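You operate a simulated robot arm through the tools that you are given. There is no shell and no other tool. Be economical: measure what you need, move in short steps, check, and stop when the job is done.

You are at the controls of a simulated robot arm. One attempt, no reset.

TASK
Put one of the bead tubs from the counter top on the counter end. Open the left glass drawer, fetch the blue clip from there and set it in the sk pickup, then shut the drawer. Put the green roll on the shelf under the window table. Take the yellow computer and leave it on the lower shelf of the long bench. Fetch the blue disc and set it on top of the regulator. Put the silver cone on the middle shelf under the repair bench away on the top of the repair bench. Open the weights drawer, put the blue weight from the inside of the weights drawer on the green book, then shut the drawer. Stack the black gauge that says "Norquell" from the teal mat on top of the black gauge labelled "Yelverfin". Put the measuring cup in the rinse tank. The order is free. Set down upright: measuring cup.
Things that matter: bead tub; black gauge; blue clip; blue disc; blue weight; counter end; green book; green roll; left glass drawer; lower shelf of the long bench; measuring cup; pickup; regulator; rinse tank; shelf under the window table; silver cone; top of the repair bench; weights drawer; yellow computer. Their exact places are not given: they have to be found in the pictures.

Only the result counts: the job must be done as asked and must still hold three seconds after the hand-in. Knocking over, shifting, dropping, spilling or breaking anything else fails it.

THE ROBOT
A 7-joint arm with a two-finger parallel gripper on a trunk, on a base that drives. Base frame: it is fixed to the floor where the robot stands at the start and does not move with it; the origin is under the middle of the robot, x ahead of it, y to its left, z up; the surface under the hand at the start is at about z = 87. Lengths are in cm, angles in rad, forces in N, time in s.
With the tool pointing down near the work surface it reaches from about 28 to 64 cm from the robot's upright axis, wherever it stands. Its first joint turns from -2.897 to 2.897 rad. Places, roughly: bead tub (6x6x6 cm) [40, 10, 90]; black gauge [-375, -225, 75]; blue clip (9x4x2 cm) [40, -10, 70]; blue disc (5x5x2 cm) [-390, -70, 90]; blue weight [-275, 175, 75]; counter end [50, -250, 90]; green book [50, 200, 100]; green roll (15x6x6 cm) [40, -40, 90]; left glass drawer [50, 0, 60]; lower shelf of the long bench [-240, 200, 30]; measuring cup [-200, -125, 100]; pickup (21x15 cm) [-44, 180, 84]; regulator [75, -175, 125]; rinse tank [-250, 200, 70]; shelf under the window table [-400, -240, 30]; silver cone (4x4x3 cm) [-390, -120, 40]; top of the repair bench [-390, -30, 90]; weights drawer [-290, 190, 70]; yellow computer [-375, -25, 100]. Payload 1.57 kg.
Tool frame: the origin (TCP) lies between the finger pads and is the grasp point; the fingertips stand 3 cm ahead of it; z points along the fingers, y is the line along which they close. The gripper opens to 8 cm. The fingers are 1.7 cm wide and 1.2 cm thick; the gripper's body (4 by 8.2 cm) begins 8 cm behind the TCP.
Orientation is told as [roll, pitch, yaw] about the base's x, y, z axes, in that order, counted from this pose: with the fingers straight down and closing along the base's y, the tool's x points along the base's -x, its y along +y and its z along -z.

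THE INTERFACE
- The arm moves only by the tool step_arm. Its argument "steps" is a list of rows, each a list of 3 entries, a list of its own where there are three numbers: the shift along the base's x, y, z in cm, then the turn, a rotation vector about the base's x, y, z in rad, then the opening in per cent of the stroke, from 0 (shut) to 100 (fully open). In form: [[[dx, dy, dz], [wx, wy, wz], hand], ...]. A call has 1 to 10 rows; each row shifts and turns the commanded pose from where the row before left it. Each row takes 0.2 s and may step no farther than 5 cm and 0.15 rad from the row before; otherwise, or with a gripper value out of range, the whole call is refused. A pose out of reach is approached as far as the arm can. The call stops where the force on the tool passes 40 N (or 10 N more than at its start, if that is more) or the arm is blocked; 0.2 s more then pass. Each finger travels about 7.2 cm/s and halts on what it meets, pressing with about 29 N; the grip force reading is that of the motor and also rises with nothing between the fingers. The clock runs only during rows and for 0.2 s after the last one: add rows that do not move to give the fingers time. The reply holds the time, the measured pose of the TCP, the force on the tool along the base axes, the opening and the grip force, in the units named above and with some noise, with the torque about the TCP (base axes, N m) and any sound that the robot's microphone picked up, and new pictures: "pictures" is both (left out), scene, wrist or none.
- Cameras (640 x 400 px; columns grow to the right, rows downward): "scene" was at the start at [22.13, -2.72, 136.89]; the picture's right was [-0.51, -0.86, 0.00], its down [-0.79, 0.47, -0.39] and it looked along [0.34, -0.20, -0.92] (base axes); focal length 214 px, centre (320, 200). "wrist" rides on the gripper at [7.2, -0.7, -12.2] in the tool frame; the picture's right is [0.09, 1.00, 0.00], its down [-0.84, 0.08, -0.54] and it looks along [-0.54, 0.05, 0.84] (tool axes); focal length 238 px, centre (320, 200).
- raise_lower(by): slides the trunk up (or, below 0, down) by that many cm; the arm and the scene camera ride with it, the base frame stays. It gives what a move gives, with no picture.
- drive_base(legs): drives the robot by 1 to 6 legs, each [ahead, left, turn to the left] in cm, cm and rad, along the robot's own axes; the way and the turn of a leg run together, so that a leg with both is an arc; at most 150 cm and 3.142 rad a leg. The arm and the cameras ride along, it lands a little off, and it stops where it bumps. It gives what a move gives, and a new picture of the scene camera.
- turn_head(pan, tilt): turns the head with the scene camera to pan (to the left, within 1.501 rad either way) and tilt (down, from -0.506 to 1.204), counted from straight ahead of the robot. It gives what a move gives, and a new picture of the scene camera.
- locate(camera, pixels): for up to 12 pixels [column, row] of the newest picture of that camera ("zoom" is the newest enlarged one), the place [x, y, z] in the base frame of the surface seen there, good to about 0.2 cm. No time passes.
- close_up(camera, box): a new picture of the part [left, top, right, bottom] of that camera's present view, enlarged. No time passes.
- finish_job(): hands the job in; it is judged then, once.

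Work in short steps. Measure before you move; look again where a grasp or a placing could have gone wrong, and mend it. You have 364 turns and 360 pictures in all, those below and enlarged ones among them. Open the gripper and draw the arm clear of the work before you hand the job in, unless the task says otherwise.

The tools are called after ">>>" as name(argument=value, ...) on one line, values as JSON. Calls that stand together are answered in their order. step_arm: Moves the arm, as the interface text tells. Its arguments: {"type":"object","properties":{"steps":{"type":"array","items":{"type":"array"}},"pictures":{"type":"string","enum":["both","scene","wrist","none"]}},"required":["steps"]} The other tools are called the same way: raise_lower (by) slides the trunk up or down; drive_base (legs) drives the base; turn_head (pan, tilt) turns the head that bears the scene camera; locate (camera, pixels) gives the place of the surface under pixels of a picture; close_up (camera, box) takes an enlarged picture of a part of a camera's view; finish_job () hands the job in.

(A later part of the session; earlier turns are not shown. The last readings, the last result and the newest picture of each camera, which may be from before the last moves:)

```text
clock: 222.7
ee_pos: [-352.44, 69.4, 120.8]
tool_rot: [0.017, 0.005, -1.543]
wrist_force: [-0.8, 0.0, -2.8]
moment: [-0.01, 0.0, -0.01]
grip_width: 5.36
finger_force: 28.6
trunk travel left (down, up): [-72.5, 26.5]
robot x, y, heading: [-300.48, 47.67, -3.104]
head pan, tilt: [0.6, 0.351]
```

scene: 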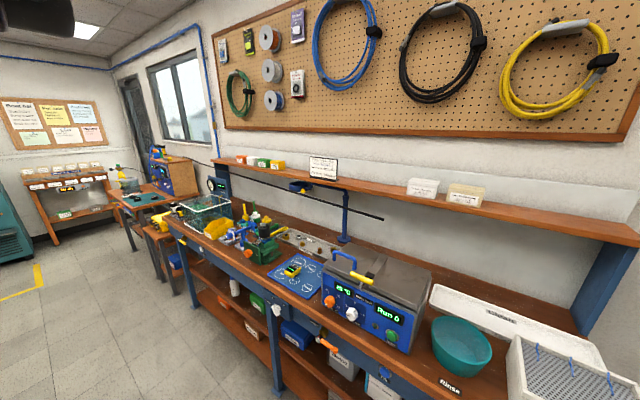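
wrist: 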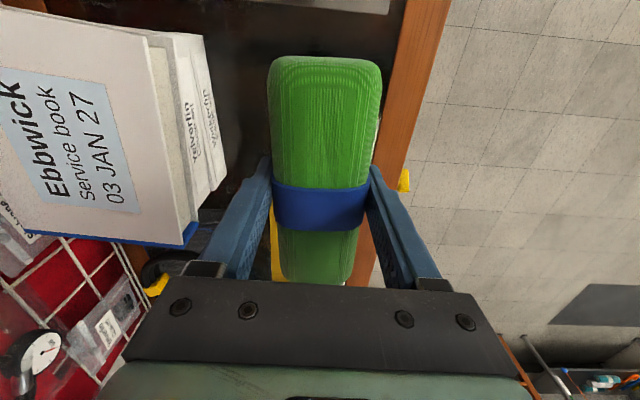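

Now I strafe left along the repair bench to the window table.

>>> drive_base(legs=[[0, 0, -0.04], [0, 145, 0], [0, 120, 0]])

>>> turn_head(pan=0.4, tilt=0.7)

```text
clock: 236.1
ee_pos: [-352.61, -194.53, 120.89]
tool_rot: [0.016, 0.004, -1.575]
wrist_force: [-0.8, 0.2, -1.7]
moment: [0.02, -0.03, 0.03]
grip_width: 5.35
finger_force: 29.1
trunk travel left (down, up): [-72.5, 26.5]
robot x, y, heading: [-301.63, -218.57, -3.134]
head pan, tilt: [0.6, 0.351]
```

scene: 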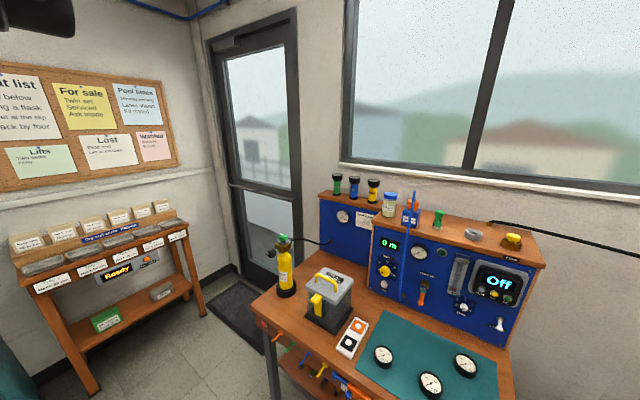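

```text
clock: 236.9
ee_pos: [-352.64, -194.47, 120.86]
tool_rot: [0.018, 0.005, -1.576]
wrist_force: [-0.3, 0.0, -1.3]
moment: [0.0, -0.02, 0.01]
grip_width: 5.37
finger_force: 28.9
trunk travel left (down, up): [-72.5, 26.5]
robot x, y, heading: [-301.36, -218.15, -3.141]
head pan, tilt: [0.4, 0.7]
```

scene: 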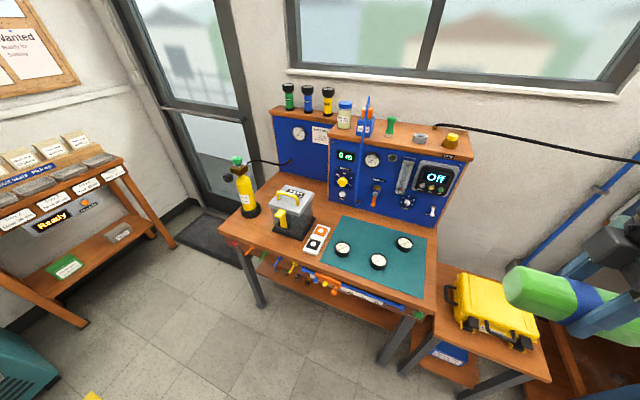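

I locate the table front, the stool and gauges before lowering.

>>> locate(camera="scene", pixels=[[235, 240], [330, 285], [415, 312], [343, 249], [378, 261], [404, 243], [440, 340], [520, 370], [545, 378], [330, 295], [275, 270], [400, 255]])

>>> close_up(camera="scene", box=[220, 210, 460, 370])

```text
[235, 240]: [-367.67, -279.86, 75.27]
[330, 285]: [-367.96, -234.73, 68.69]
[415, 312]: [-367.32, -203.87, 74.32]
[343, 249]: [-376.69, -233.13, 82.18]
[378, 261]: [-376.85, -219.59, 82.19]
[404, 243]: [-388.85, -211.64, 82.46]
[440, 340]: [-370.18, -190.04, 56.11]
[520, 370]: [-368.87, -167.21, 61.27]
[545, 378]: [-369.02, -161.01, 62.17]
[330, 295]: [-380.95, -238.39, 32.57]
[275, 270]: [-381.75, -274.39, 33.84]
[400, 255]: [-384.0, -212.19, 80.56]
```

```text
2.50 times, centred on (340, 290) of scene
```

zoom: 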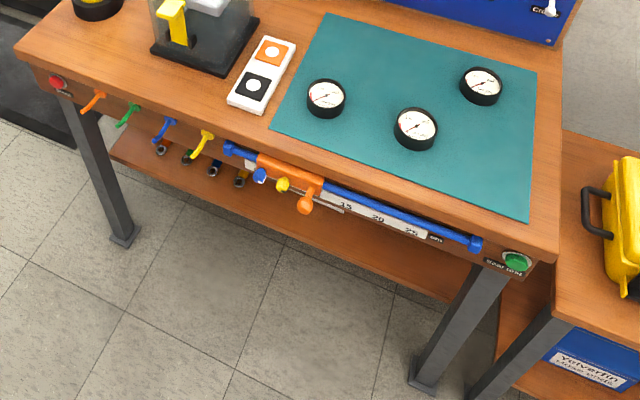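

The table top is z≈80, front x −367.5, shelf z≈32.6. I lower the trunk to look beneath it.

>>> raise_lower(by=-60)

>>> turn_head(pan=0.3, tilt=0.5)

```text
refused: -60 is not a number from -40 to 40
```

```text
clock: 237.6
ee_pos: [-352.6, -194.43, 120.78]
tool_rot: [0.016, 0.003, -1.576]
wrist_force: [0.6, -0.3, -0.8]
moment: [-0.01, -0.02, 0.0]
grip_width: 5.35
finger_force: 29.1
trunk travel left (down, up): [-72.5, 26.5]
robot x, y, heading: [-301.47, -218.23, -3.138]
head pan, tilt: [0.3, 0.499]
```

scene: 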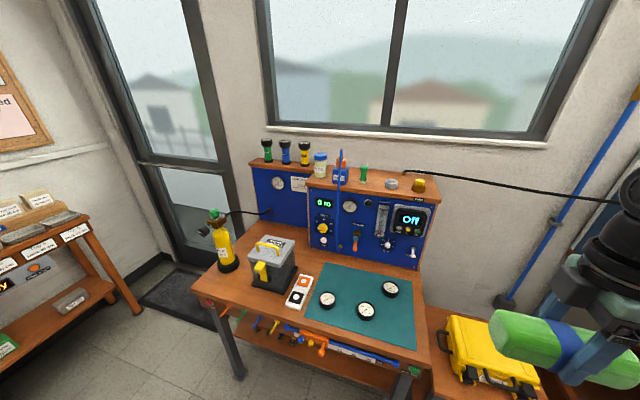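

Limit is 40 per call; I back up 8 cm, shift left 30 and lower in two steps.

>>> drive_base(legs=[[-8, 30, 0]])

>>> raise_lower(by=-40)

>>> raise_lower(by=-20)

>>> turn_head(pan=0.1, tilt=0.6)

```text
clock: 239.7
ee_pos: [-344.5, -224.17, 120.81]
tool_rot: [0.018, 0.005, -1.581]
wrist_force: [-0.2, -0.1, -1.5]
moment: [-0.01, -0.01, 0.02]
grip_width: 5.36
finger_force: 29.1
trunk travel left (down, up): [-72.5, 26.5]
robot x, y, heading: [-293.39, -248.48, 3.141]
head pan, tilt: [0.3, 0.499]
```

scene: 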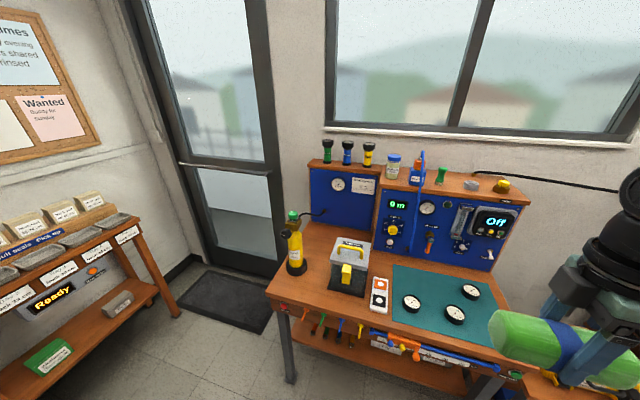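

```text
clock: 243.5
ee_pos: [-344.61, -223.99, 80.7]
tool_rot: [0.016, 0.006, -1.58]
wrist_force: [0.1, 0.1, -2.4]
moment: [-0.04, 0.04, -0.03]
grip_width: 5.39
finger_force: 29.3
trunk travel left (down, up): [-32.5, 66.5]
robot x, y, heading: [-293.64, -247.91, 3.139]
head pan, tilt: [0.3, 0.499]
```

```text
clock: 245.7
ee_pos: [-344.67, -224.11, 60.96]
tool_rot: [0.019, 0.005, -1.581]
wrist_force: [0.6, -0.8, -1.3]
moment: [-0.04, 0.03, 0.04]
grip_width: 5.35
finger_force: 29.1
trunk travel left (down, up): [-12.5, 86.5]
robot x, y, heading: [-293.47, -248.05, 3.133]
head pan, tilt: [0.3, 0.499]
```

```text
clock: 246.4
ee_pos: [-344.66, -224.18, 60.72]
tool_rot: [0.02, 0.005, -1.581]
wrist_force: [0.0, 0.5, -1.0]
moment: [0.0, 0.01, -0.02]
grip_width: 5.36
finger_force: 29.2
trunk travel left (down, up): [-12.5, 86.5]
robot x, y, heading: [-293.43, -248.39, 3.144]
head pan, tilt: [0.099, 0.6]
```

scene: 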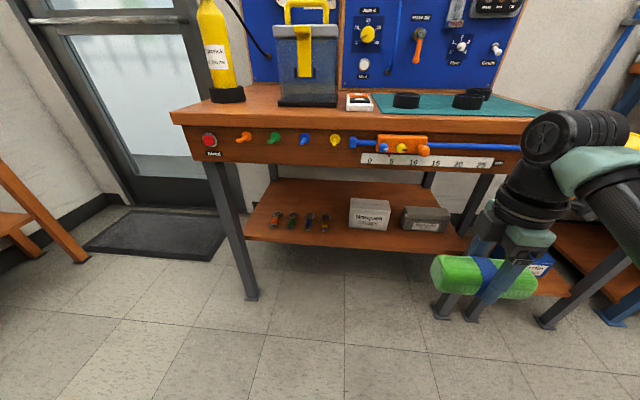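

I measure the shelf: front edge, boxes, free spots.

>>> locate(camera="scene", pixels=[[300, 237], [380, 245], [430, 247], [250, 210], [325, 222], [350, 225], [388, 230], [404, 225], [450, 230], [300, 195], [340, 200], [340, 155]])

>>> close_up(camera="scene", box=[220, 130, 480, 280])

```text
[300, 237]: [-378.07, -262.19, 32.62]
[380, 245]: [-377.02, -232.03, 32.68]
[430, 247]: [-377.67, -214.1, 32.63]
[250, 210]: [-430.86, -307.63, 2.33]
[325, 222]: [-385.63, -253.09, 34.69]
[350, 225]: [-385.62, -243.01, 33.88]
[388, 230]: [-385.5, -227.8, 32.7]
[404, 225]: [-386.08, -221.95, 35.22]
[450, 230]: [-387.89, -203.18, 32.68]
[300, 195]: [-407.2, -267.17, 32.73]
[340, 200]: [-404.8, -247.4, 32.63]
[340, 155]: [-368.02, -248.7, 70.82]
```

```text
2.46 times, centred on (350, 205) of scene
```

zoom: 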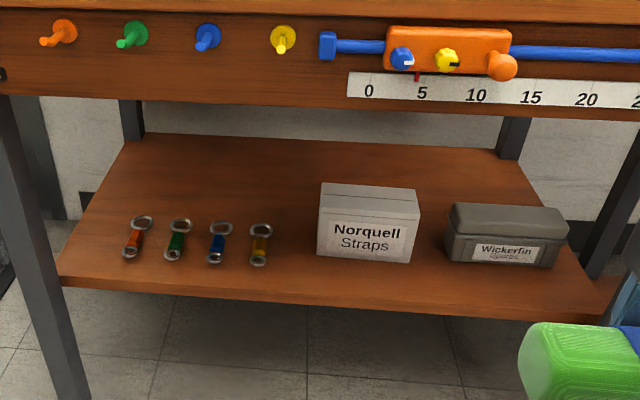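

Shelf z 32.65, front edge ≈ x −375; items begin at x ≈ −385, with a gap at y≈−248. I'll lay the roll along the front strip at (−379.5, −248). First shift left, lower, and tilt the tool 45°.

>>> drive_base(legs=[[0, 24, 0]])

>>> raise_lower(by=-12)

>>> step_arm(steps=[[[0, 0, 0], [0, 0.13, 0], 20], [[0, 0, 0], [0, 0.13, 0], 20], [[0, 0, 0], [0, 0.13, 0], 20], [[0, 0, 0], [0, 0.13, 0], 20], [[0, 0, 0], [0, 0.13, 0], 20], [[0, 0, 0], [0, 0.13, 0], 20]])

```text
clock: 248.2
ee_pos: [-344.68, -248.72, 60.82]
tool_rot: [0.02, 0.005, -1.578]
wrist_force: [0.0, 0.1, -0.6]
moment: [0.0, 0.0, 0.0]
grip_width: 5.37
finger_force: 29.4
trunk travel left (down, up): [-12.5, 86.5]
robot x, y, heading: [-293.23, -273.07, -3.139]
head pan, tilt: [0.099, 0.6]
```

scene: 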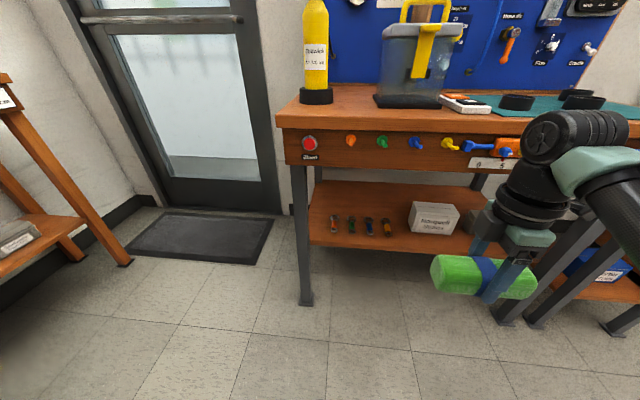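

```text
clock: 249.7
ee_pos: [-344.44, -248.71, 48.83]
tool_rot: [0.019, 0.006, -1.578]
wrist_force: [0.2, -0.3, -2.0]
moment: [-0.01, -0.03, 0.03]
grip_width: 5.36
finger_force: 28.7
trunk travel left (down, up): [-0.5, 98.5]
robot x, y, heading: [-293.45, -272.45, -3.14]
head pan, tilt: [0.099, 0.6]
```

```text
clock: 251.1
ee_pos: [-344.4, -248.56, 48.82]
tool_rot: [-0.764, -0.003, -1.58]
wrist_force: [0.0, 0.4, -1.8]
moment: [-0.02, -0.01, 0.03]
grip_width: 5.35
finger_force: 28.6
trunk travel left (down, up): [-0.5, 98.5]
robot x, y, heading: [-293.42, -272.66, -3.145]
head pan, tilt: [0.099, 0.6]
```

scene: 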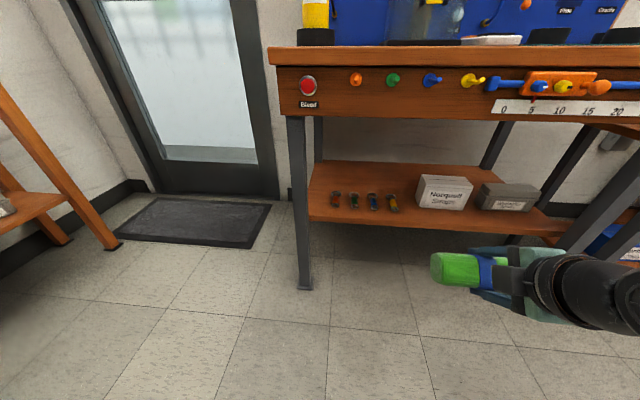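
wrist: 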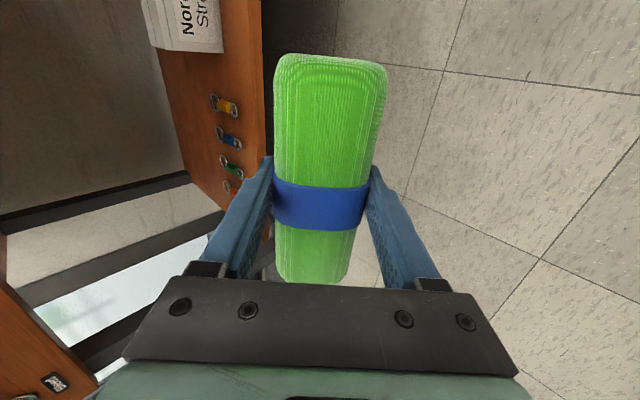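

I locate the apron's lower edge and hooks for clearance.

>>> locate(camera="scene", pixels=[[400, 118], [478, 80], [395, 210], [418, 205], [392, 190], [440, 225], [440, 180]])

```text
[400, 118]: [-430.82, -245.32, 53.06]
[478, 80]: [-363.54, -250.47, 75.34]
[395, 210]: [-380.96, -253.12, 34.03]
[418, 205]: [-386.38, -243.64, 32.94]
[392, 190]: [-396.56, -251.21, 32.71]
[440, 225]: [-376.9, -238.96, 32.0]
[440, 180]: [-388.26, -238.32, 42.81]
```

Clips reach out to x −381, so instead I'll place it in front of the two boxes at y≈−225, where the strip is 9 cm deep. I shift right, lower to z≈38.3, and drive in most of the way.

>>> drive_base(legs=[[0, -23.6, 0]])

>>> step_arm(steps=[[[0, 0, -3.5], [0, 0, 0], 20], [[0, 0, -3.5], [0, 0, 0], 20], [[0, 0, -3], [0, 0, 0], 20]], pictures="none")

>>> drive_base(legs=[[24, 0, 0]])

```text
clock: 252.9
ee_pos: [-344.69, -225.08, 48.7]
tool_rot: [-0.761, -0.003, -1.577]
wrist_force: [0.1, 0.5, -0.8]
moment: [0.0, -0.05, -0.02]
grip_width: 5.38
finger_force: 29.6
trunk travel left (down, up): [-0.5, 98.5]
robot x, y, heading: [-293.59, -249.14, -3.135]
head pan, tilt: [0.099, 0.6]
```

scene: 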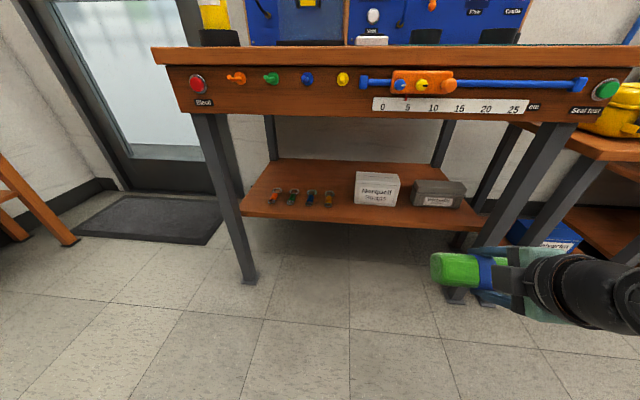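

```text
clock: 253.7
ee_pos: [-344.77, -225.1, 38.64]
tool_rot: [-0.763, 0.001, -1.577]
wrist_force: [-0.3, 0.9, -1.1]
moment: [0.01, -0.04, 0.0]
grip_width: 5.36
finger_force: 29.0
trunk travel left (down, up): [-0.5, 98.5]
robot x, y, heading: [-293.52, -248.56, -3.141]
head pan, tilt: [0.099, 0.6]
```

```text
clock: 255.5
ee_pos: [-368.48, -225.05, 38.75]
tool_rot: [-0.761, -0.002, -1.578]
wrist_force: [-0.1, 0.1, -1.3]
moment: [0.0, 0.01, -0.04]
grip_width: 5.38
finger_force: 29.1
trunk travel left (down, up): [-0.5, 98.5]
robot x, y, heading: [-317.35, -249.11, -3.141]
head pan, tilt: [0.099, 0.6]
```

scene: 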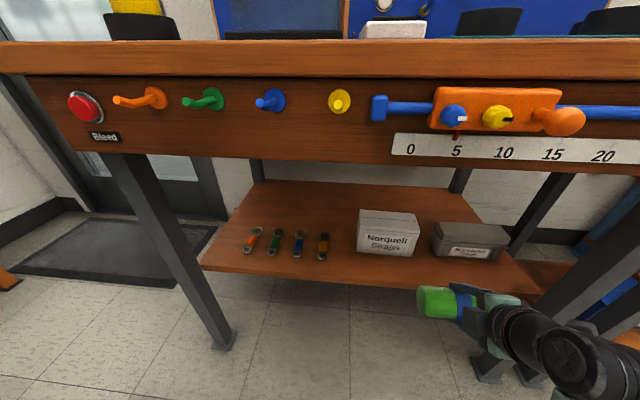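

Clear so far; I drive 9.8 cm further so the roll is above the front strip of the shelf.

>>> drive_base(legs=[[9.8, 0, 0]])

>>> step_arm(steps=[[[0, 0, -0.3], [0, 0, 0], 20]], pictures="wrist")

```text
clock: 256.6
ee_pos: [-378.1, -224.98, 38.71]
tool_rot: [-0.762, -0.002, -1.58]
wrist_force: [-0.1, 0.1, -1.7]
moment: [-0.01, 0.01, -0.03]
grip_width: 5.36
finger_force: 29.3
trunk travel left (down, up): [-0.5, 98.5]
robot x, y, heading: [-326.87, -248.94, -3.136]
head pan, tilt: [0.099, 0.6]
```

scene: 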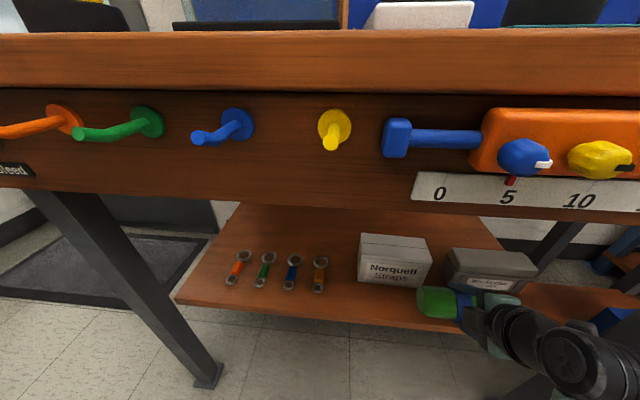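

```text
clock: 257.0
ee_pos: [-378.08, -224.92, 38.47]
tool_rot: [-0.763, -0.001, -1.579]
wrist_force: [0.2, 0.0, -1.4]
moment: [0.0, -0.01, 0.01]
grip_width: 5.37
finger_force: 29.0
trunk travel left (down, up): [-0.5, 98.5]
robot x, y, heading: [-327.06, -248.87, -3.136]
head pan, tilt: [0.099, 0.6]
```

wrist: 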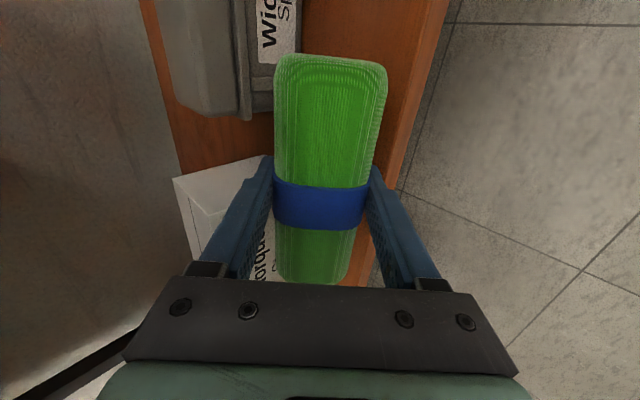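

I advance 1.3 cm more, lower a touch and open gently to 7 cm.

>>> step_arm(steps=[[[-1.3, 0, 0], [0, 0, 0], 20], [[0, 0, 0], [0, 0, 0], 20], [[0, 0, 0], [0, 0, 0], 75], [[0, 0, 0], [0, 0, 0], 88], [[0, 0, 0], [0, 0, 0], 88], [[0, 0, 0], [0, 0, 0], 88]])

```text
clock: 258.4
ee_pos: [-379.46, -225.06, 38.46]
tool_rot: [-0.763, -0.002, -1.58]
wrist_force: [-0.5, 0.7, 0.2]
moment: [-0.05, 0.01, 0.0]
grip_width: 7.14
finger_force: 0.1
trunk travel left (down, up): [-0.5, 98.5]
robot x, y, heading: [-327.41, -249.11, -3.141]
head pan, tilt: [0.099, 0.6]
```

scene: 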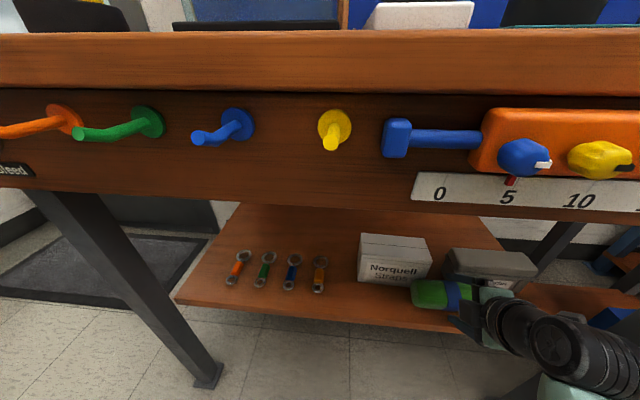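
wrist: 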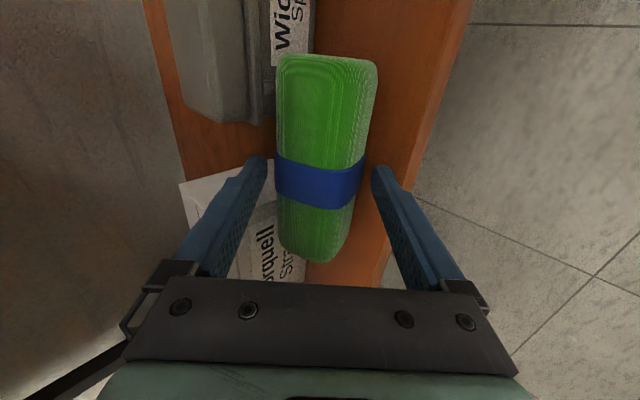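

The roll rests on the shelf. I withdraw along the tool axis and then back out with the base.

>>> step_arm(steps=[[[1.5, 0, 1.5], [0, 0, 0], 88], [[1.5, 0, 1.5], [0, 0, 0], 88], [[1.5, 0, 1.5], [0, 0, 0], 88]], pictures="none")

>>> drive_base(legs=[[-40, 0, 0]])

>>> close_up(camera="scene", box=[200, 100, 520, 300])

```text
clock: 259.2
ee_pos: [-374.84, -225.06, 42.94]
tool_rot: [-0.761, -0.001, -1.58]
wrist_force: [0.2, -0.1, 0.4]
moment: [-0.01, -0.02, 0.0]
grip_width: 7.08
finger_force: 0.1
trunk travel left (down, up): [-0.5, 98.5]
robot x, y, heading: [-326.76, -249.33, -3.135]
head pan, tilt: [0.099, 0.6]
```

```text
clock: 261.7
ee_pos: [-335.05, -225.06, 42.98]
tool_rot: [-0.761, -0.002, -1.578]
wrist_force: [-0.3, -0.1, 0.1]
moment: [-0.01, -0.01, 0.0]
grip_width: 7.05
finger_force: 0.1
trunk travel left (down, up): [-0.5, 98.5]
robot x, y, heading: [-287.35, -249.02, -3.136]
head pan, tilt: [0.099, 0.6]
```

scene: 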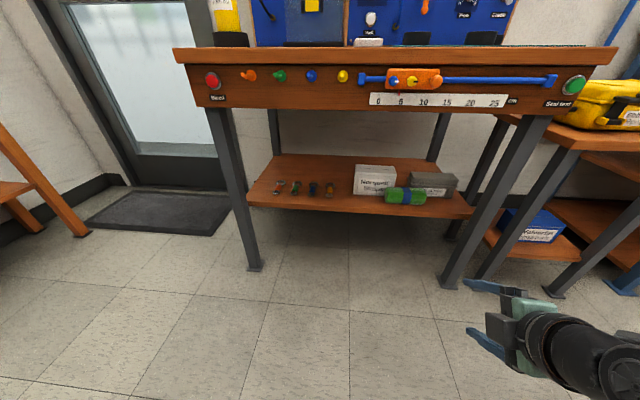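

```text
2.00 times, centred on (360, 200) of scene
```

zoom: 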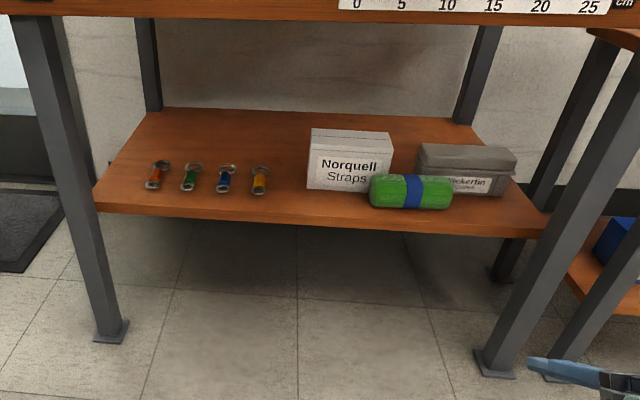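

The roll lies fine on the shelf. Now I raise up, straighten the tool and read the gauge labels on the teal mat.

>>> raise_lower(by=40)

>>> raise_lower(by=25)

>>> step_arm(steps=[[[0, 0, 0], [0, -0.13, 0], 100], [[0, 0, 0], [0, -0.13, 0], 100], [[0, 0, 0], [0, -0.13, 0], 100], [[0, 0, 0], [0, -0.13, 0], 100], [[0, 0, 0], [0, -0.13, 0], 100], [[0, 0, 0], [0, -0.12, 0], 100]], pictures="none")

>>> drive_base(legs=[[22, -10, 0]])

>>> turn_head(pan=0.1, tilt=0.8)

```text
clock: 265.5
ee_pos: [-334.98, -225.0, 82.96]
tool_rot: [-0.762, 0.0, -1.578]
wrist_force: [0.1, 0.7, 0.6]
moment: [-0.01, -0.01, -0.01]
grip_width: 7.02
finger_force: 0.1
trunk travel left (down, up): [-40.5, 58.5]
robot x, y, heading: [-287.14, -248.95, -3.134]
head pan, tilt: [0.099, 0.6]
```

```text
clock: 268.1
ee_pos: [-335.03, -225.0, 108.02]
tool_rot: [-0.762, -0.001, -1.577]
wrist_force: [0.1, 0.4, 0.2]
moment: [0.0, -0.01, -0.02]
grip_width: 7.03
finger_force: 0.1
trunk travel left (down, up): [-65.5, 33.5]
robot x, y, heading: [-287.27, -248.67, -3.136]
head pan, tilt: [0.099, 0.6]
```

```text
clock: 269.5
ee_pos: [-335.01, -225.03, 107.94]
tool_rot: [0.009, 0.005, -1.581]
wrist_force: [-0.4, 1.3, -0.1]
moment: [-0.03, -0.03, 0.01]
grip_width: 8.02
finger_force: 0.1
trunk travel left (down, up): [-65.5, 33.5]
robot x, y, heading: [-286.99, -248.43, -3.138]
head pan, tilt: [0.099, 0.6]
```

```text
clock: 271.3
ee_pos: [-357.15, -214.99, 107.96]
tool_rot: [0.009, 0.002, -1.579]
wrist_force: [-0.5, 0.8, 0.1]
moment: [0.01, -0.01, 0.02]
grip_width: 8.01
finger_force: 0.0
trunk travel left (down, up): [-65.5, 33.5]
robot x, y, heading: [-309.08, -239.19, -3.137]
head pan, tilt: [0.099, 0.6]
```

scene: 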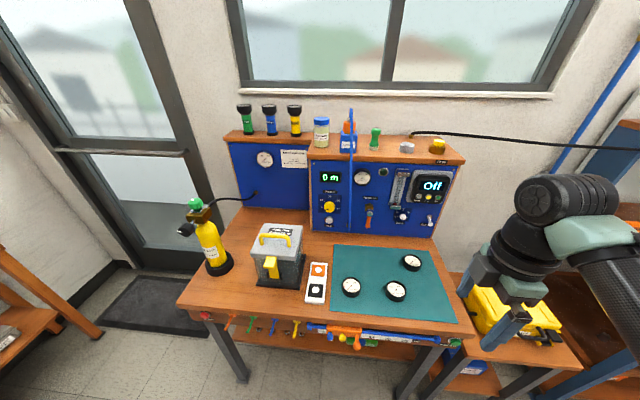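

```text
clock: 272.0
ee_pos: [-357.09, -215.06, 107.92]
tool_rot: [0.008, 0.005, -1.58]
wrist_force: [0.1, 0.9, -0.3]
moment: [0.0, -0.01, 0.03]
grip_width: 8.0
finger_force: 0.2
trunk travel left (down, up): [-65.5, 33.5]
robot x, y, heading: [-308.8, -238.95, -3.138]
head pan, tilt: [0.099, 0.799]
```

scene: 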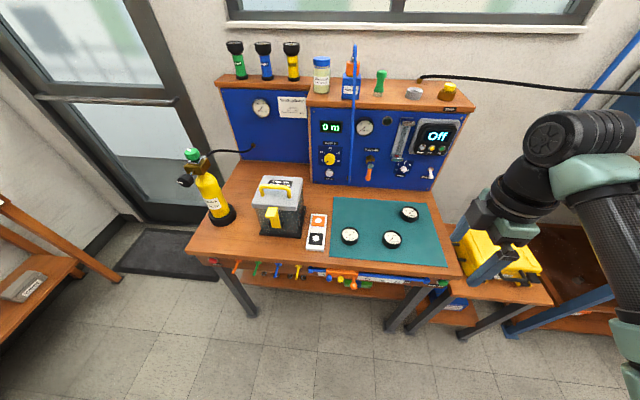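

>>> close_up(camera="scene", box=[330, 195, 410, 255])

>>> close_up(camera="scene", box=[370, 195, 430, 255])

```text
6.67 times, centred on (370, 225) of scene
```

zoom: 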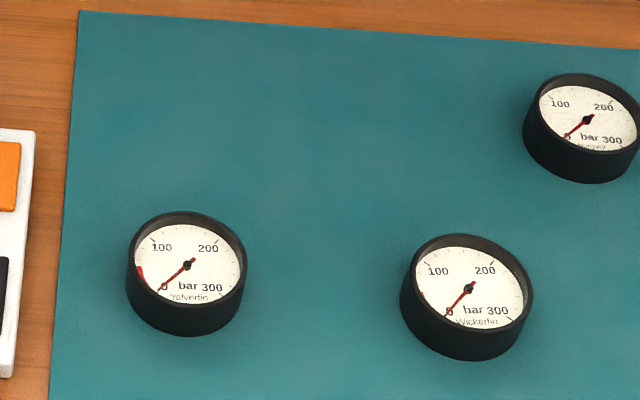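

```text
6.67 times, centred on (400, 225) of scene
```

zoom: 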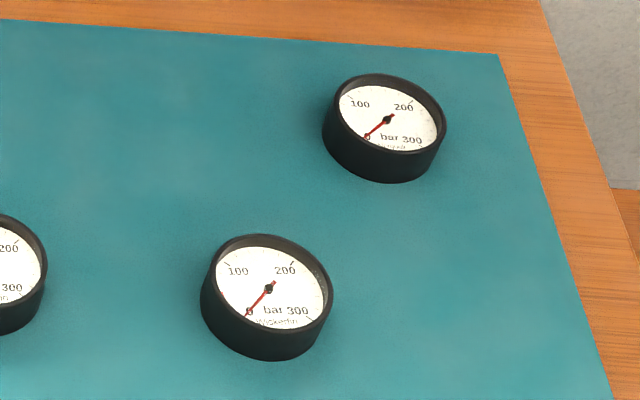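

Left is Yelverfin, middle Wickerfin; I verify the far right one reads Norquell and locate all.

>>> close_up(camera="scene", box=[396, 202, 424, 226])

>>> locate(camera="scene", pixels=[[410, 213], [404, 213], [416, 216], [350, 235], [343, 236], [357, 237], [410, 230], [349, 243]])

```text
16.00 times, centred on (410, 214) of scene
```

zoom: 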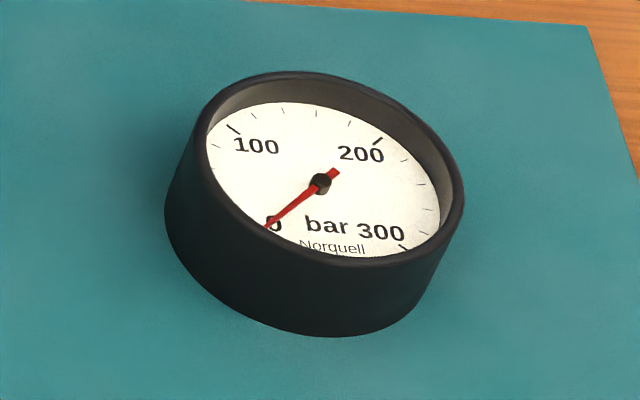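

```text
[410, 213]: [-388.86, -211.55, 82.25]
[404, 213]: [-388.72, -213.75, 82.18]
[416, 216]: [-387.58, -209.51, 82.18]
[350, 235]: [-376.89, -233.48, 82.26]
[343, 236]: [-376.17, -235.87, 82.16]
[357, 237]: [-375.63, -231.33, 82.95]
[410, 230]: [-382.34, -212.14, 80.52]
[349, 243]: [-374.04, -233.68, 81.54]
```

Norquell confirmed at (−388.8,−211.5). I drive nearer to put both gauges in comfortable reach.

>>> drive_base(legs=[[25, -12, 0]])

>>> step_arm(steps=[[[-2.5, -4, -1.5], [0, 0, 0], 100], [[-2.5, -4, -1.5], [0, 0, 0], 100], [[0, 0, 0], [0, 0, 0], 100]])

```text
clock: 274.0
ee_pos: [-382.28, -203.0, 107.98]
tool_rot: [0.009, 0.005, -1.582]
wrist_force: [-0.6, -0.1, -1.3]
moment: [0.0, 0.0, -0.02]
grip_width: 7.99
finger_force: 0.0
trunk travel left (down, up): [-65.5, 33.5]
robot x, y, heading: [-334.25, -227.04, -3.142]
head pan, tilt: [0.099, 0.799]
```

scene: 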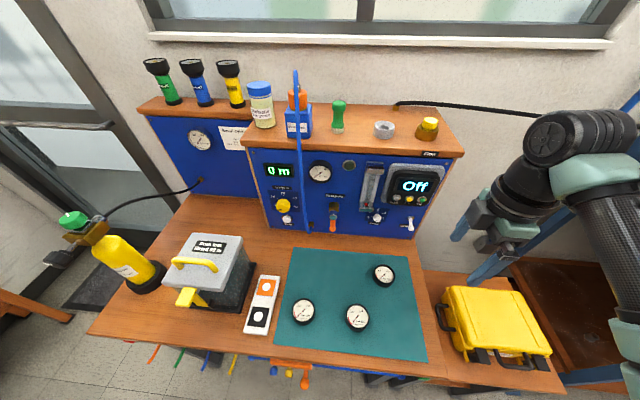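

```text
clock: 274.8
ee_pos: [-387.37, -211.13, 104.89]
tool_rot: [0.01, 0.004, -1.581]
wrist_force: [0.3, -0.4, -0.2]
moment: [0.03, 0.05, -0.03]
grip_width: 8.01
finger_force: 0.0
trunk travel left (down, up): [-65.5, 33.5]
robot x, y, heading: [-334.31, -227.45, -3.14]
head pan, tilt: [0.099, 0.799]
```

scene: 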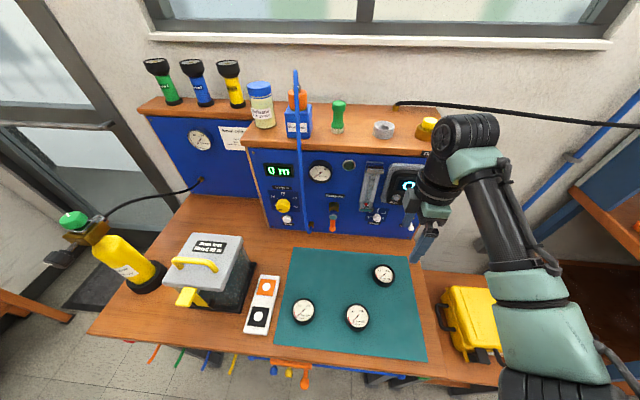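
wrist: 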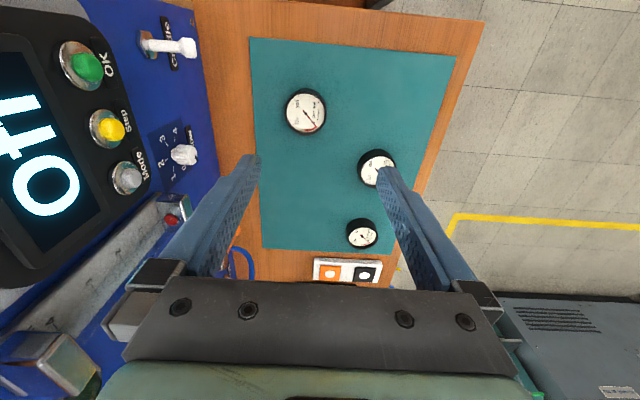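

I locate the Norquell gauge in the wrist view and the panel/shelf edges near the hand.

>>> locate(camera="wrist", pixels=[[287, 108], [326, 115], [310, 92], [303, 132], [306, 112], [210, 100], [375, 150], [361, 233]])

>>> locate(camera="scene", pixels=[[428, 126], [425, 150], [410, 230], [300, 145], [414, 240]])

```text
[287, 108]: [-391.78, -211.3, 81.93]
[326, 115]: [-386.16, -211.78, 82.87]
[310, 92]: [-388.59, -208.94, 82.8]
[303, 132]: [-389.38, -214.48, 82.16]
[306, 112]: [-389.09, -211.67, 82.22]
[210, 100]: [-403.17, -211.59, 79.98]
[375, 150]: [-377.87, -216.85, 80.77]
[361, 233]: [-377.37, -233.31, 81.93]
```

```text
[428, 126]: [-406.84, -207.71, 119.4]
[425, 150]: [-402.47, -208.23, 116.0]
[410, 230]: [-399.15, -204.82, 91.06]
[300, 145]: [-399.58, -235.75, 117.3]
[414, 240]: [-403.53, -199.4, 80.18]
```

Gauge centre ≈ (−388.95,−211.7), z 80.3–82.95. I descend over it in checked steps.

>>> step_arm(steps=[[[-1.6, -0.5, -3], [0, 0, 0], 100], [[0, 0, -4], [0, 0, 0], 100], [[0, 0, -4], [0, 0, 0], 100], [[0, 0, -4], [0, 0, 0], 100], [[0, 0, 0], [0, 0, 0], 100]])

```text
clock: 276.0
ee_pos: [-388.83, -211.62, 89.84]
tool_rot: [0.008, 0.005, -1.582]
wrist_force: [-0.1, -0.4, 0.3]
moment: [-0.01, -0.02, -0.01]
grip_width: 7.99
finger_force: 0.1
trunk travel left (down, up): [-65.5, 33.5]
robot x, y, heading: [-334.51, -227.37, -3.144]
head pan, tilt: [0.099, 0.799]
```

scene: 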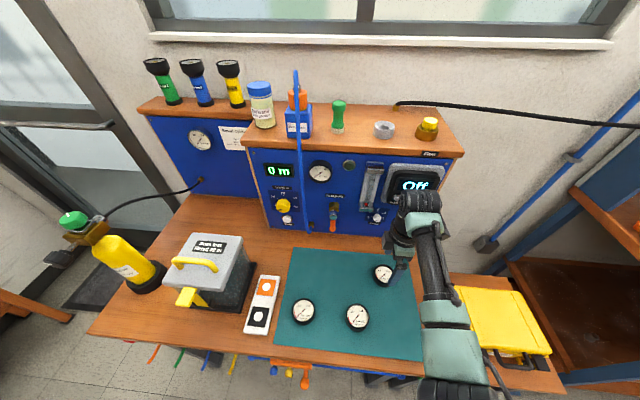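
wrist: 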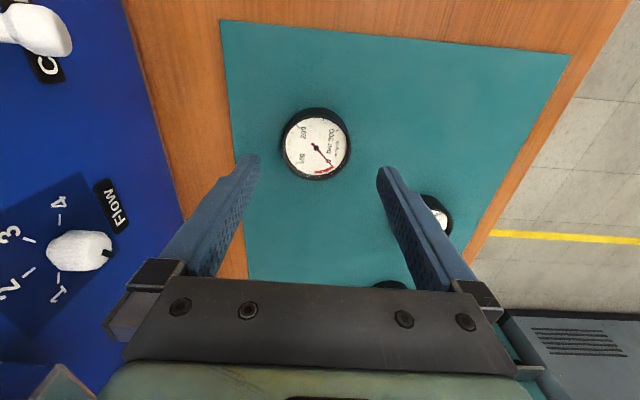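

Centred, panel clear. Final descent 6.1 cm and grip.

>>> step_arm(steps=[[[-0.1, 0, -4], [0, 0, 0], 100], [[0, 0, -2.1], [0, 0, 0], 100], [[0, 0, 0], [0, 0, 0], 100], [[0, 0, 0], [0, 0, 0], 40], [[0, 0, 0], [0, 0, 0], 40], [[0, 0, 0], [0, 0, 0], 40], [[0, 0, 3], [0, 0, 0], 40], [[0, 0, 4], [0, 0, 0], 40], [[0, 0, 3], [0, 0, 0], 40]], pictures="wrist")

```text
clock: 278.0
ee_pos: [-388.79, -211.7, 94.04]
tool_rot: [0.008, 0.006, -1.581]
wrist_force: [-0.5, 0.4, -0.9]
moment: [-0.02, 0.02, 0.03]
grip_width: 5.9
finger_force: 28.7
trunk travel left (down, up): [-65.5, 33.5]
robot x, y, heading: [-334.1, -227.3, -3.142]
head pan, tilt: [0.099, 0.799]
```

wrist: 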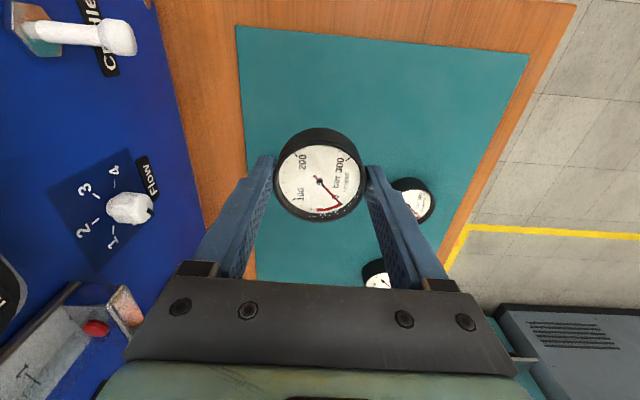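

Held (5.9 cm). I move toward Yelverfin, pausing short to measure it in the wrist view.

>>> step_arm(steps=[[[3, -3, 2], [0, 0, 0], 40], [[3, -3, 1], [0, 0, 0], 40], [[3, -3, 1], [0, 0, 0], 40], [[2.8, -3, 0], [0, 0, 0], 40], [[0, -2, 0], [0, 0, 0], 40], [[0, 0, 0], [0, 0, 0], 40]])

```text
clock: 279.4
ee_pos: [-377.15, -225.45, 97.96]
tool_rot: [0.009, 0.006, -1.582]
wrist_force: [0.2, 0.2, -0.8]
moment: [0.01, -0.01, 0.03]
grip_width: 5.86
finger_force: 29.0
trunk travel left (down, up): [-65.5, 33.5]
robot x, y, heading: [-334.27, -227.41, -3.144]
head pan, tilt: [0.099, 0.799]
```

scene: 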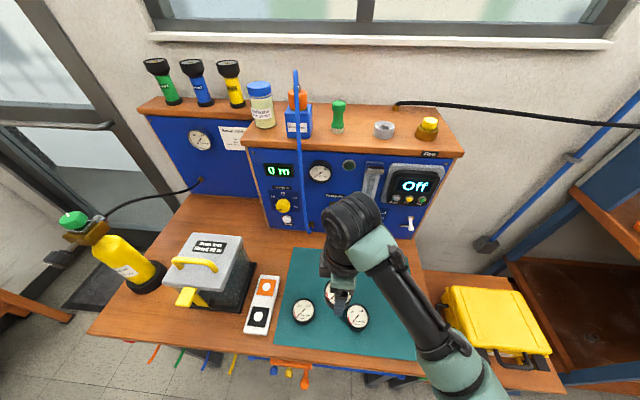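
wrist: 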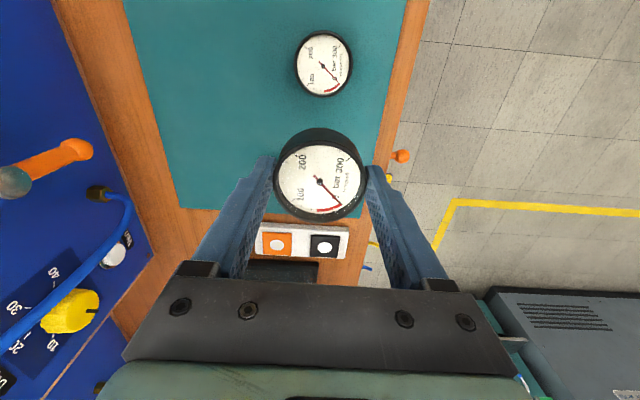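

The wrist view shows Wickerfin (upper); Yelverfin is hidden below the held gauge. I measure it in the scene view instead.

>>> close_up(camera="scene", box=[280, 280, 380, 340])

>>> locate(camera="zoom", pixels=[[78, 210], [222, 192], [145, 130], [155, 258], [150, 195], [145, 118], [152, 272], [495, 242]])

```text
6.40 times, centred on (330, 310) of scene
```

zoom: 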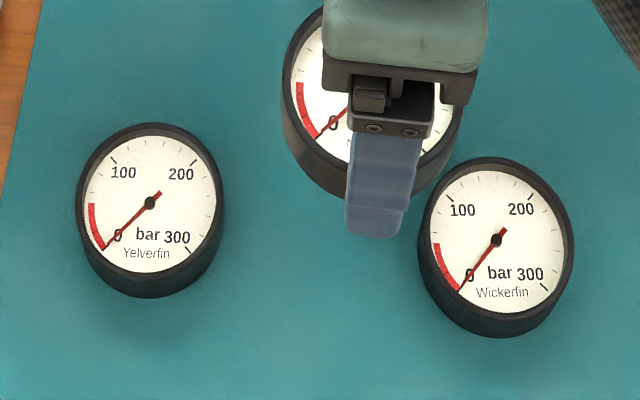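

```text
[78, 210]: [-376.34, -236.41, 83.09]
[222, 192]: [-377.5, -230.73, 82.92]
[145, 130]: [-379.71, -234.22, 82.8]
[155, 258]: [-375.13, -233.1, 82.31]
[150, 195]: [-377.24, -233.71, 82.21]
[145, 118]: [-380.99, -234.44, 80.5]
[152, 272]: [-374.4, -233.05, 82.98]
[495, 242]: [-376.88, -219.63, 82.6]
```

Yelverfin centre (−377.0,−233.6), rim z≈82.95. I move above and lower to z≈86.4.

>>> step_arm(steps=[[[0.15, -4.1, 0], [0, 0, 0], 40], [[0, -4.05, 0], [0, 0, 0], 40], [[0, 0, -4], [0, 0, 0], 40], [[0, 0, -4], [0, 0, 0], 40], [[0, 0, -2], [0, 0, 0], 40], [[0, 0, 0], [0, 0, 0], 40]])

>>> close_up(camera="scene", box=[270, 270, 370, 340])

```text
clock: 280.8
ee_pos: [-377.14, -233.64, 87.95]
tool_rot: [0.009, 0.005, -1.58]
wrist_force: [0.7, -0.7, -1.9]
moment: [-0.02, 0.04, -0.01]
grip_width: 5.87
finger_force: 28.7
trunk travel left (down, up): [-65.5, 33.5]
robot x, y, heading: [-333.93, -226.94, -3.141]
head pan, tilt: [0.099, 0.799]
```

scene: 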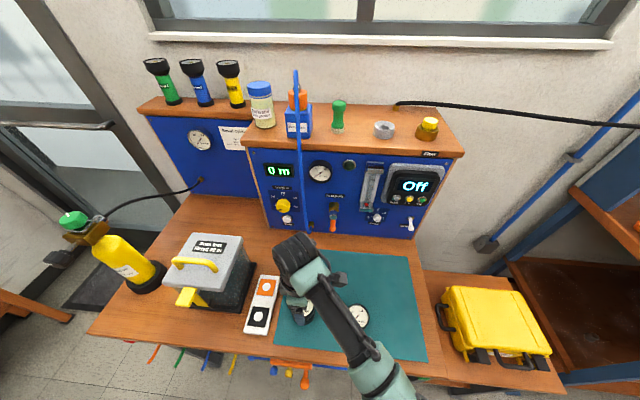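
wrist: 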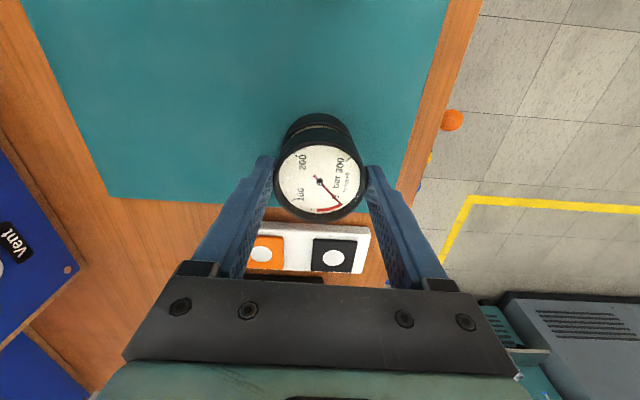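

```text
5.71 times, centred on (320, 305) of scene
```

zoom: 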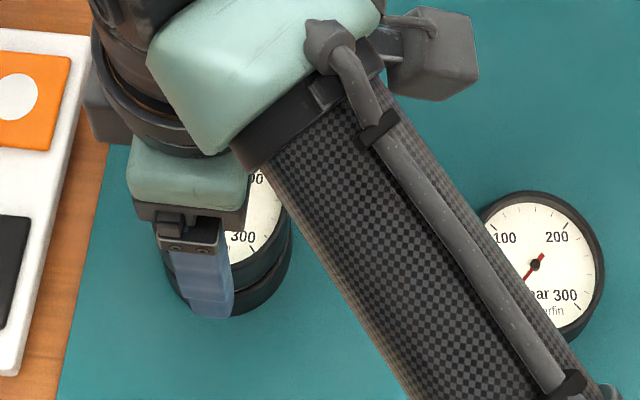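

Aligned. I lower 1.5 cm, release, and rise.

>>> step_arm(steps=[[[0.05, 0, -1], [0, 0, 0], 40], [[0, 0, -0.5], [0, 0, 0], 40], [[0, 0, 0], [0, 0, 0], 40], [[0, 0, 0], [0, 0, 0], 80], [[0, 0, 0], [0, 0, 0], 95], [[0, 0, 0], [0, 0, 0], 95], [[0, 0, 3], [0, 0, 0], 95], [[0, 0, 5], [0, 0, 0], 95], [[0, 0, 5], [0, 0, 0], 95], [[0, 5, 0], [0, 0, 0], 95]])

>>> close_up(camera="scene", box=[270, 270, 370, 340])

```text
clock: 283.0
ee_pos: [-376.82, -228.81, 99.46]
tool_rot: [0.008, 0.003, -1.579]
wrist_force: [-0.1, -0.7, 0.1]
moment: [-0.02, 0.01, 0.02]
grip_width: 7.59
finger_force: 0.0
trunk travel left (down, up): [-65.5, 33.5]
robot x, y, heading: [-334.35, -227.12, -3.14]
head pan, tilt: [0.099, 0.799]
```

scene: 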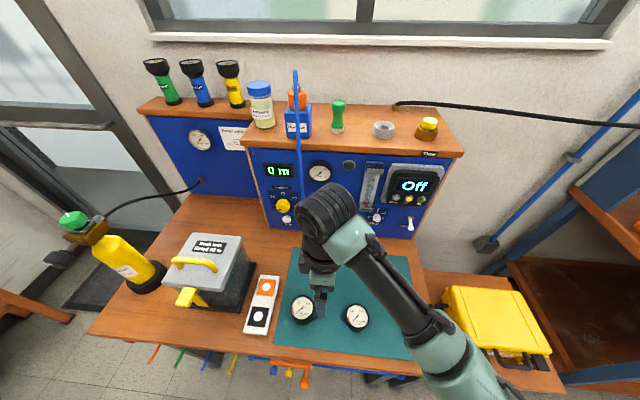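
wrist: 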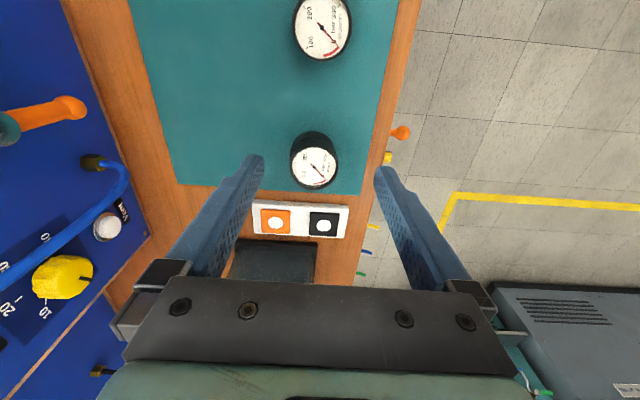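

```text
5.71 times, centred on (320, 305) of scene
```

zoom: 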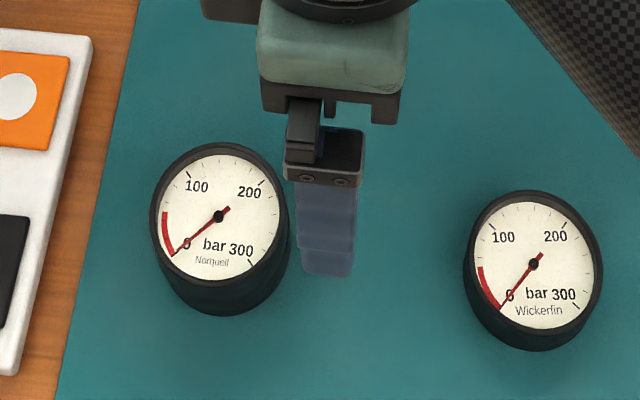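

Stack is good. Next is the silver cone: I back off and move right to y≈−110, then look under the repair bench.

>>> drive_base(legs=[[-42, 0, 0], [0, -100, 0]])

>>> raise_lower(by=-35)

>>> turn_head(pan=0.1, tilt=0.5)

```text
clock: 290.3
ee_pos: [-334.21, -129.62, 99.34]
tool_rot: [0.01, 0.005, -1.596]
wrist_force: [0.2, -0.2, -0.2]
moment: [0.01, 0.01, -0.02]
grip_width: 7.6
finger_force: 0.1
trunk travel left (down, up): [-65.5, 33.5]
robot x, y, heading: [-291.33, -128.46, 3.123]
head pan, tilt: [0.099, 0.799]
```

scene: 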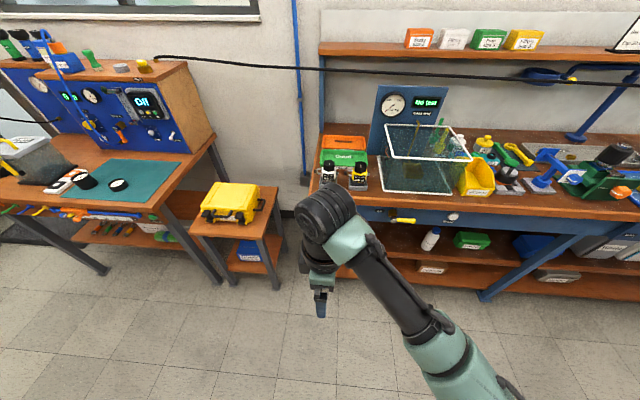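

```text
clock: 293.7
ee_pos: [-334.18, -129.61, 64.41]
tool_rot: [0.008, 0.006, -1.597]
wrist_force: [-0.1, -0.7, 1.0]
moment: [0.01, -0.02, -0.01]
grip_width: 7.63
finger_force: 0.0
trunk travel left (down, up): [-30.5, 68.5]
robot x, y, heading: [-291.9, -128.76, 3.123]
head pan, tilt: [0.099, 0.799]
```

```text
clock: 294.5
ee_pos: [-334.17, -129.67, 64.39]
tool_rot: [0.009, 0.006, -1.597]
wrist_force: [0.0, 0.0, -0.6]
moment: [-0.01, -0.01, 0.02]
grip_width: 7.62
finger_force: 0.1
trunk travel left (down, up): [-30.5, 68.5]
robot x, y, heading: [-291.59, -128.38, 3.124]
head pan, tilt: [0.099, 0.499]
```

scene: 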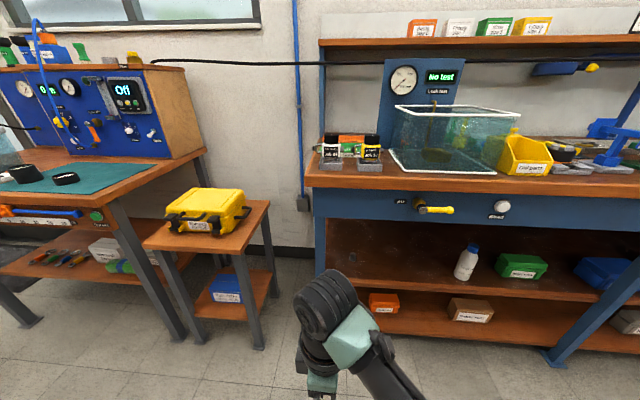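

I zoom on the middle shelf for the silver cone.

>>> close_up(camera="scene", box=[310, 210, 550, 340])

>>> locate(camera="scene", pixels=[[380, 255], [340, 240], [400, 285], [380, 325], [460, 262], [330, 200]])

```text
2.67 times, centred on (430, 275) of scene
```

zoom: 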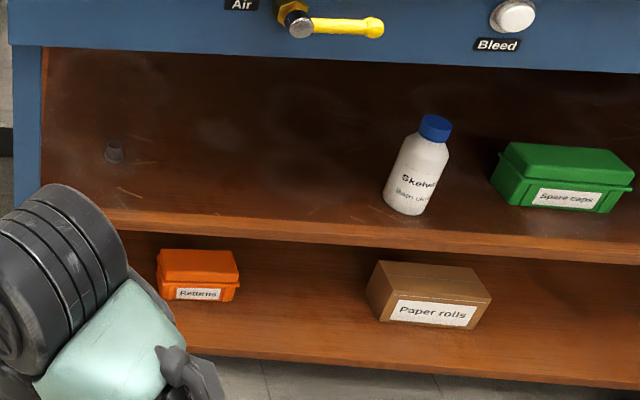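

```text
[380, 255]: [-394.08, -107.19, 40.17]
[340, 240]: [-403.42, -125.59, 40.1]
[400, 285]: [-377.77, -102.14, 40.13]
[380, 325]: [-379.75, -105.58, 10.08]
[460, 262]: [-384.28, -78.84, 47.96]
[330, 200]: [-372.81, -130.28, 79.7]
```

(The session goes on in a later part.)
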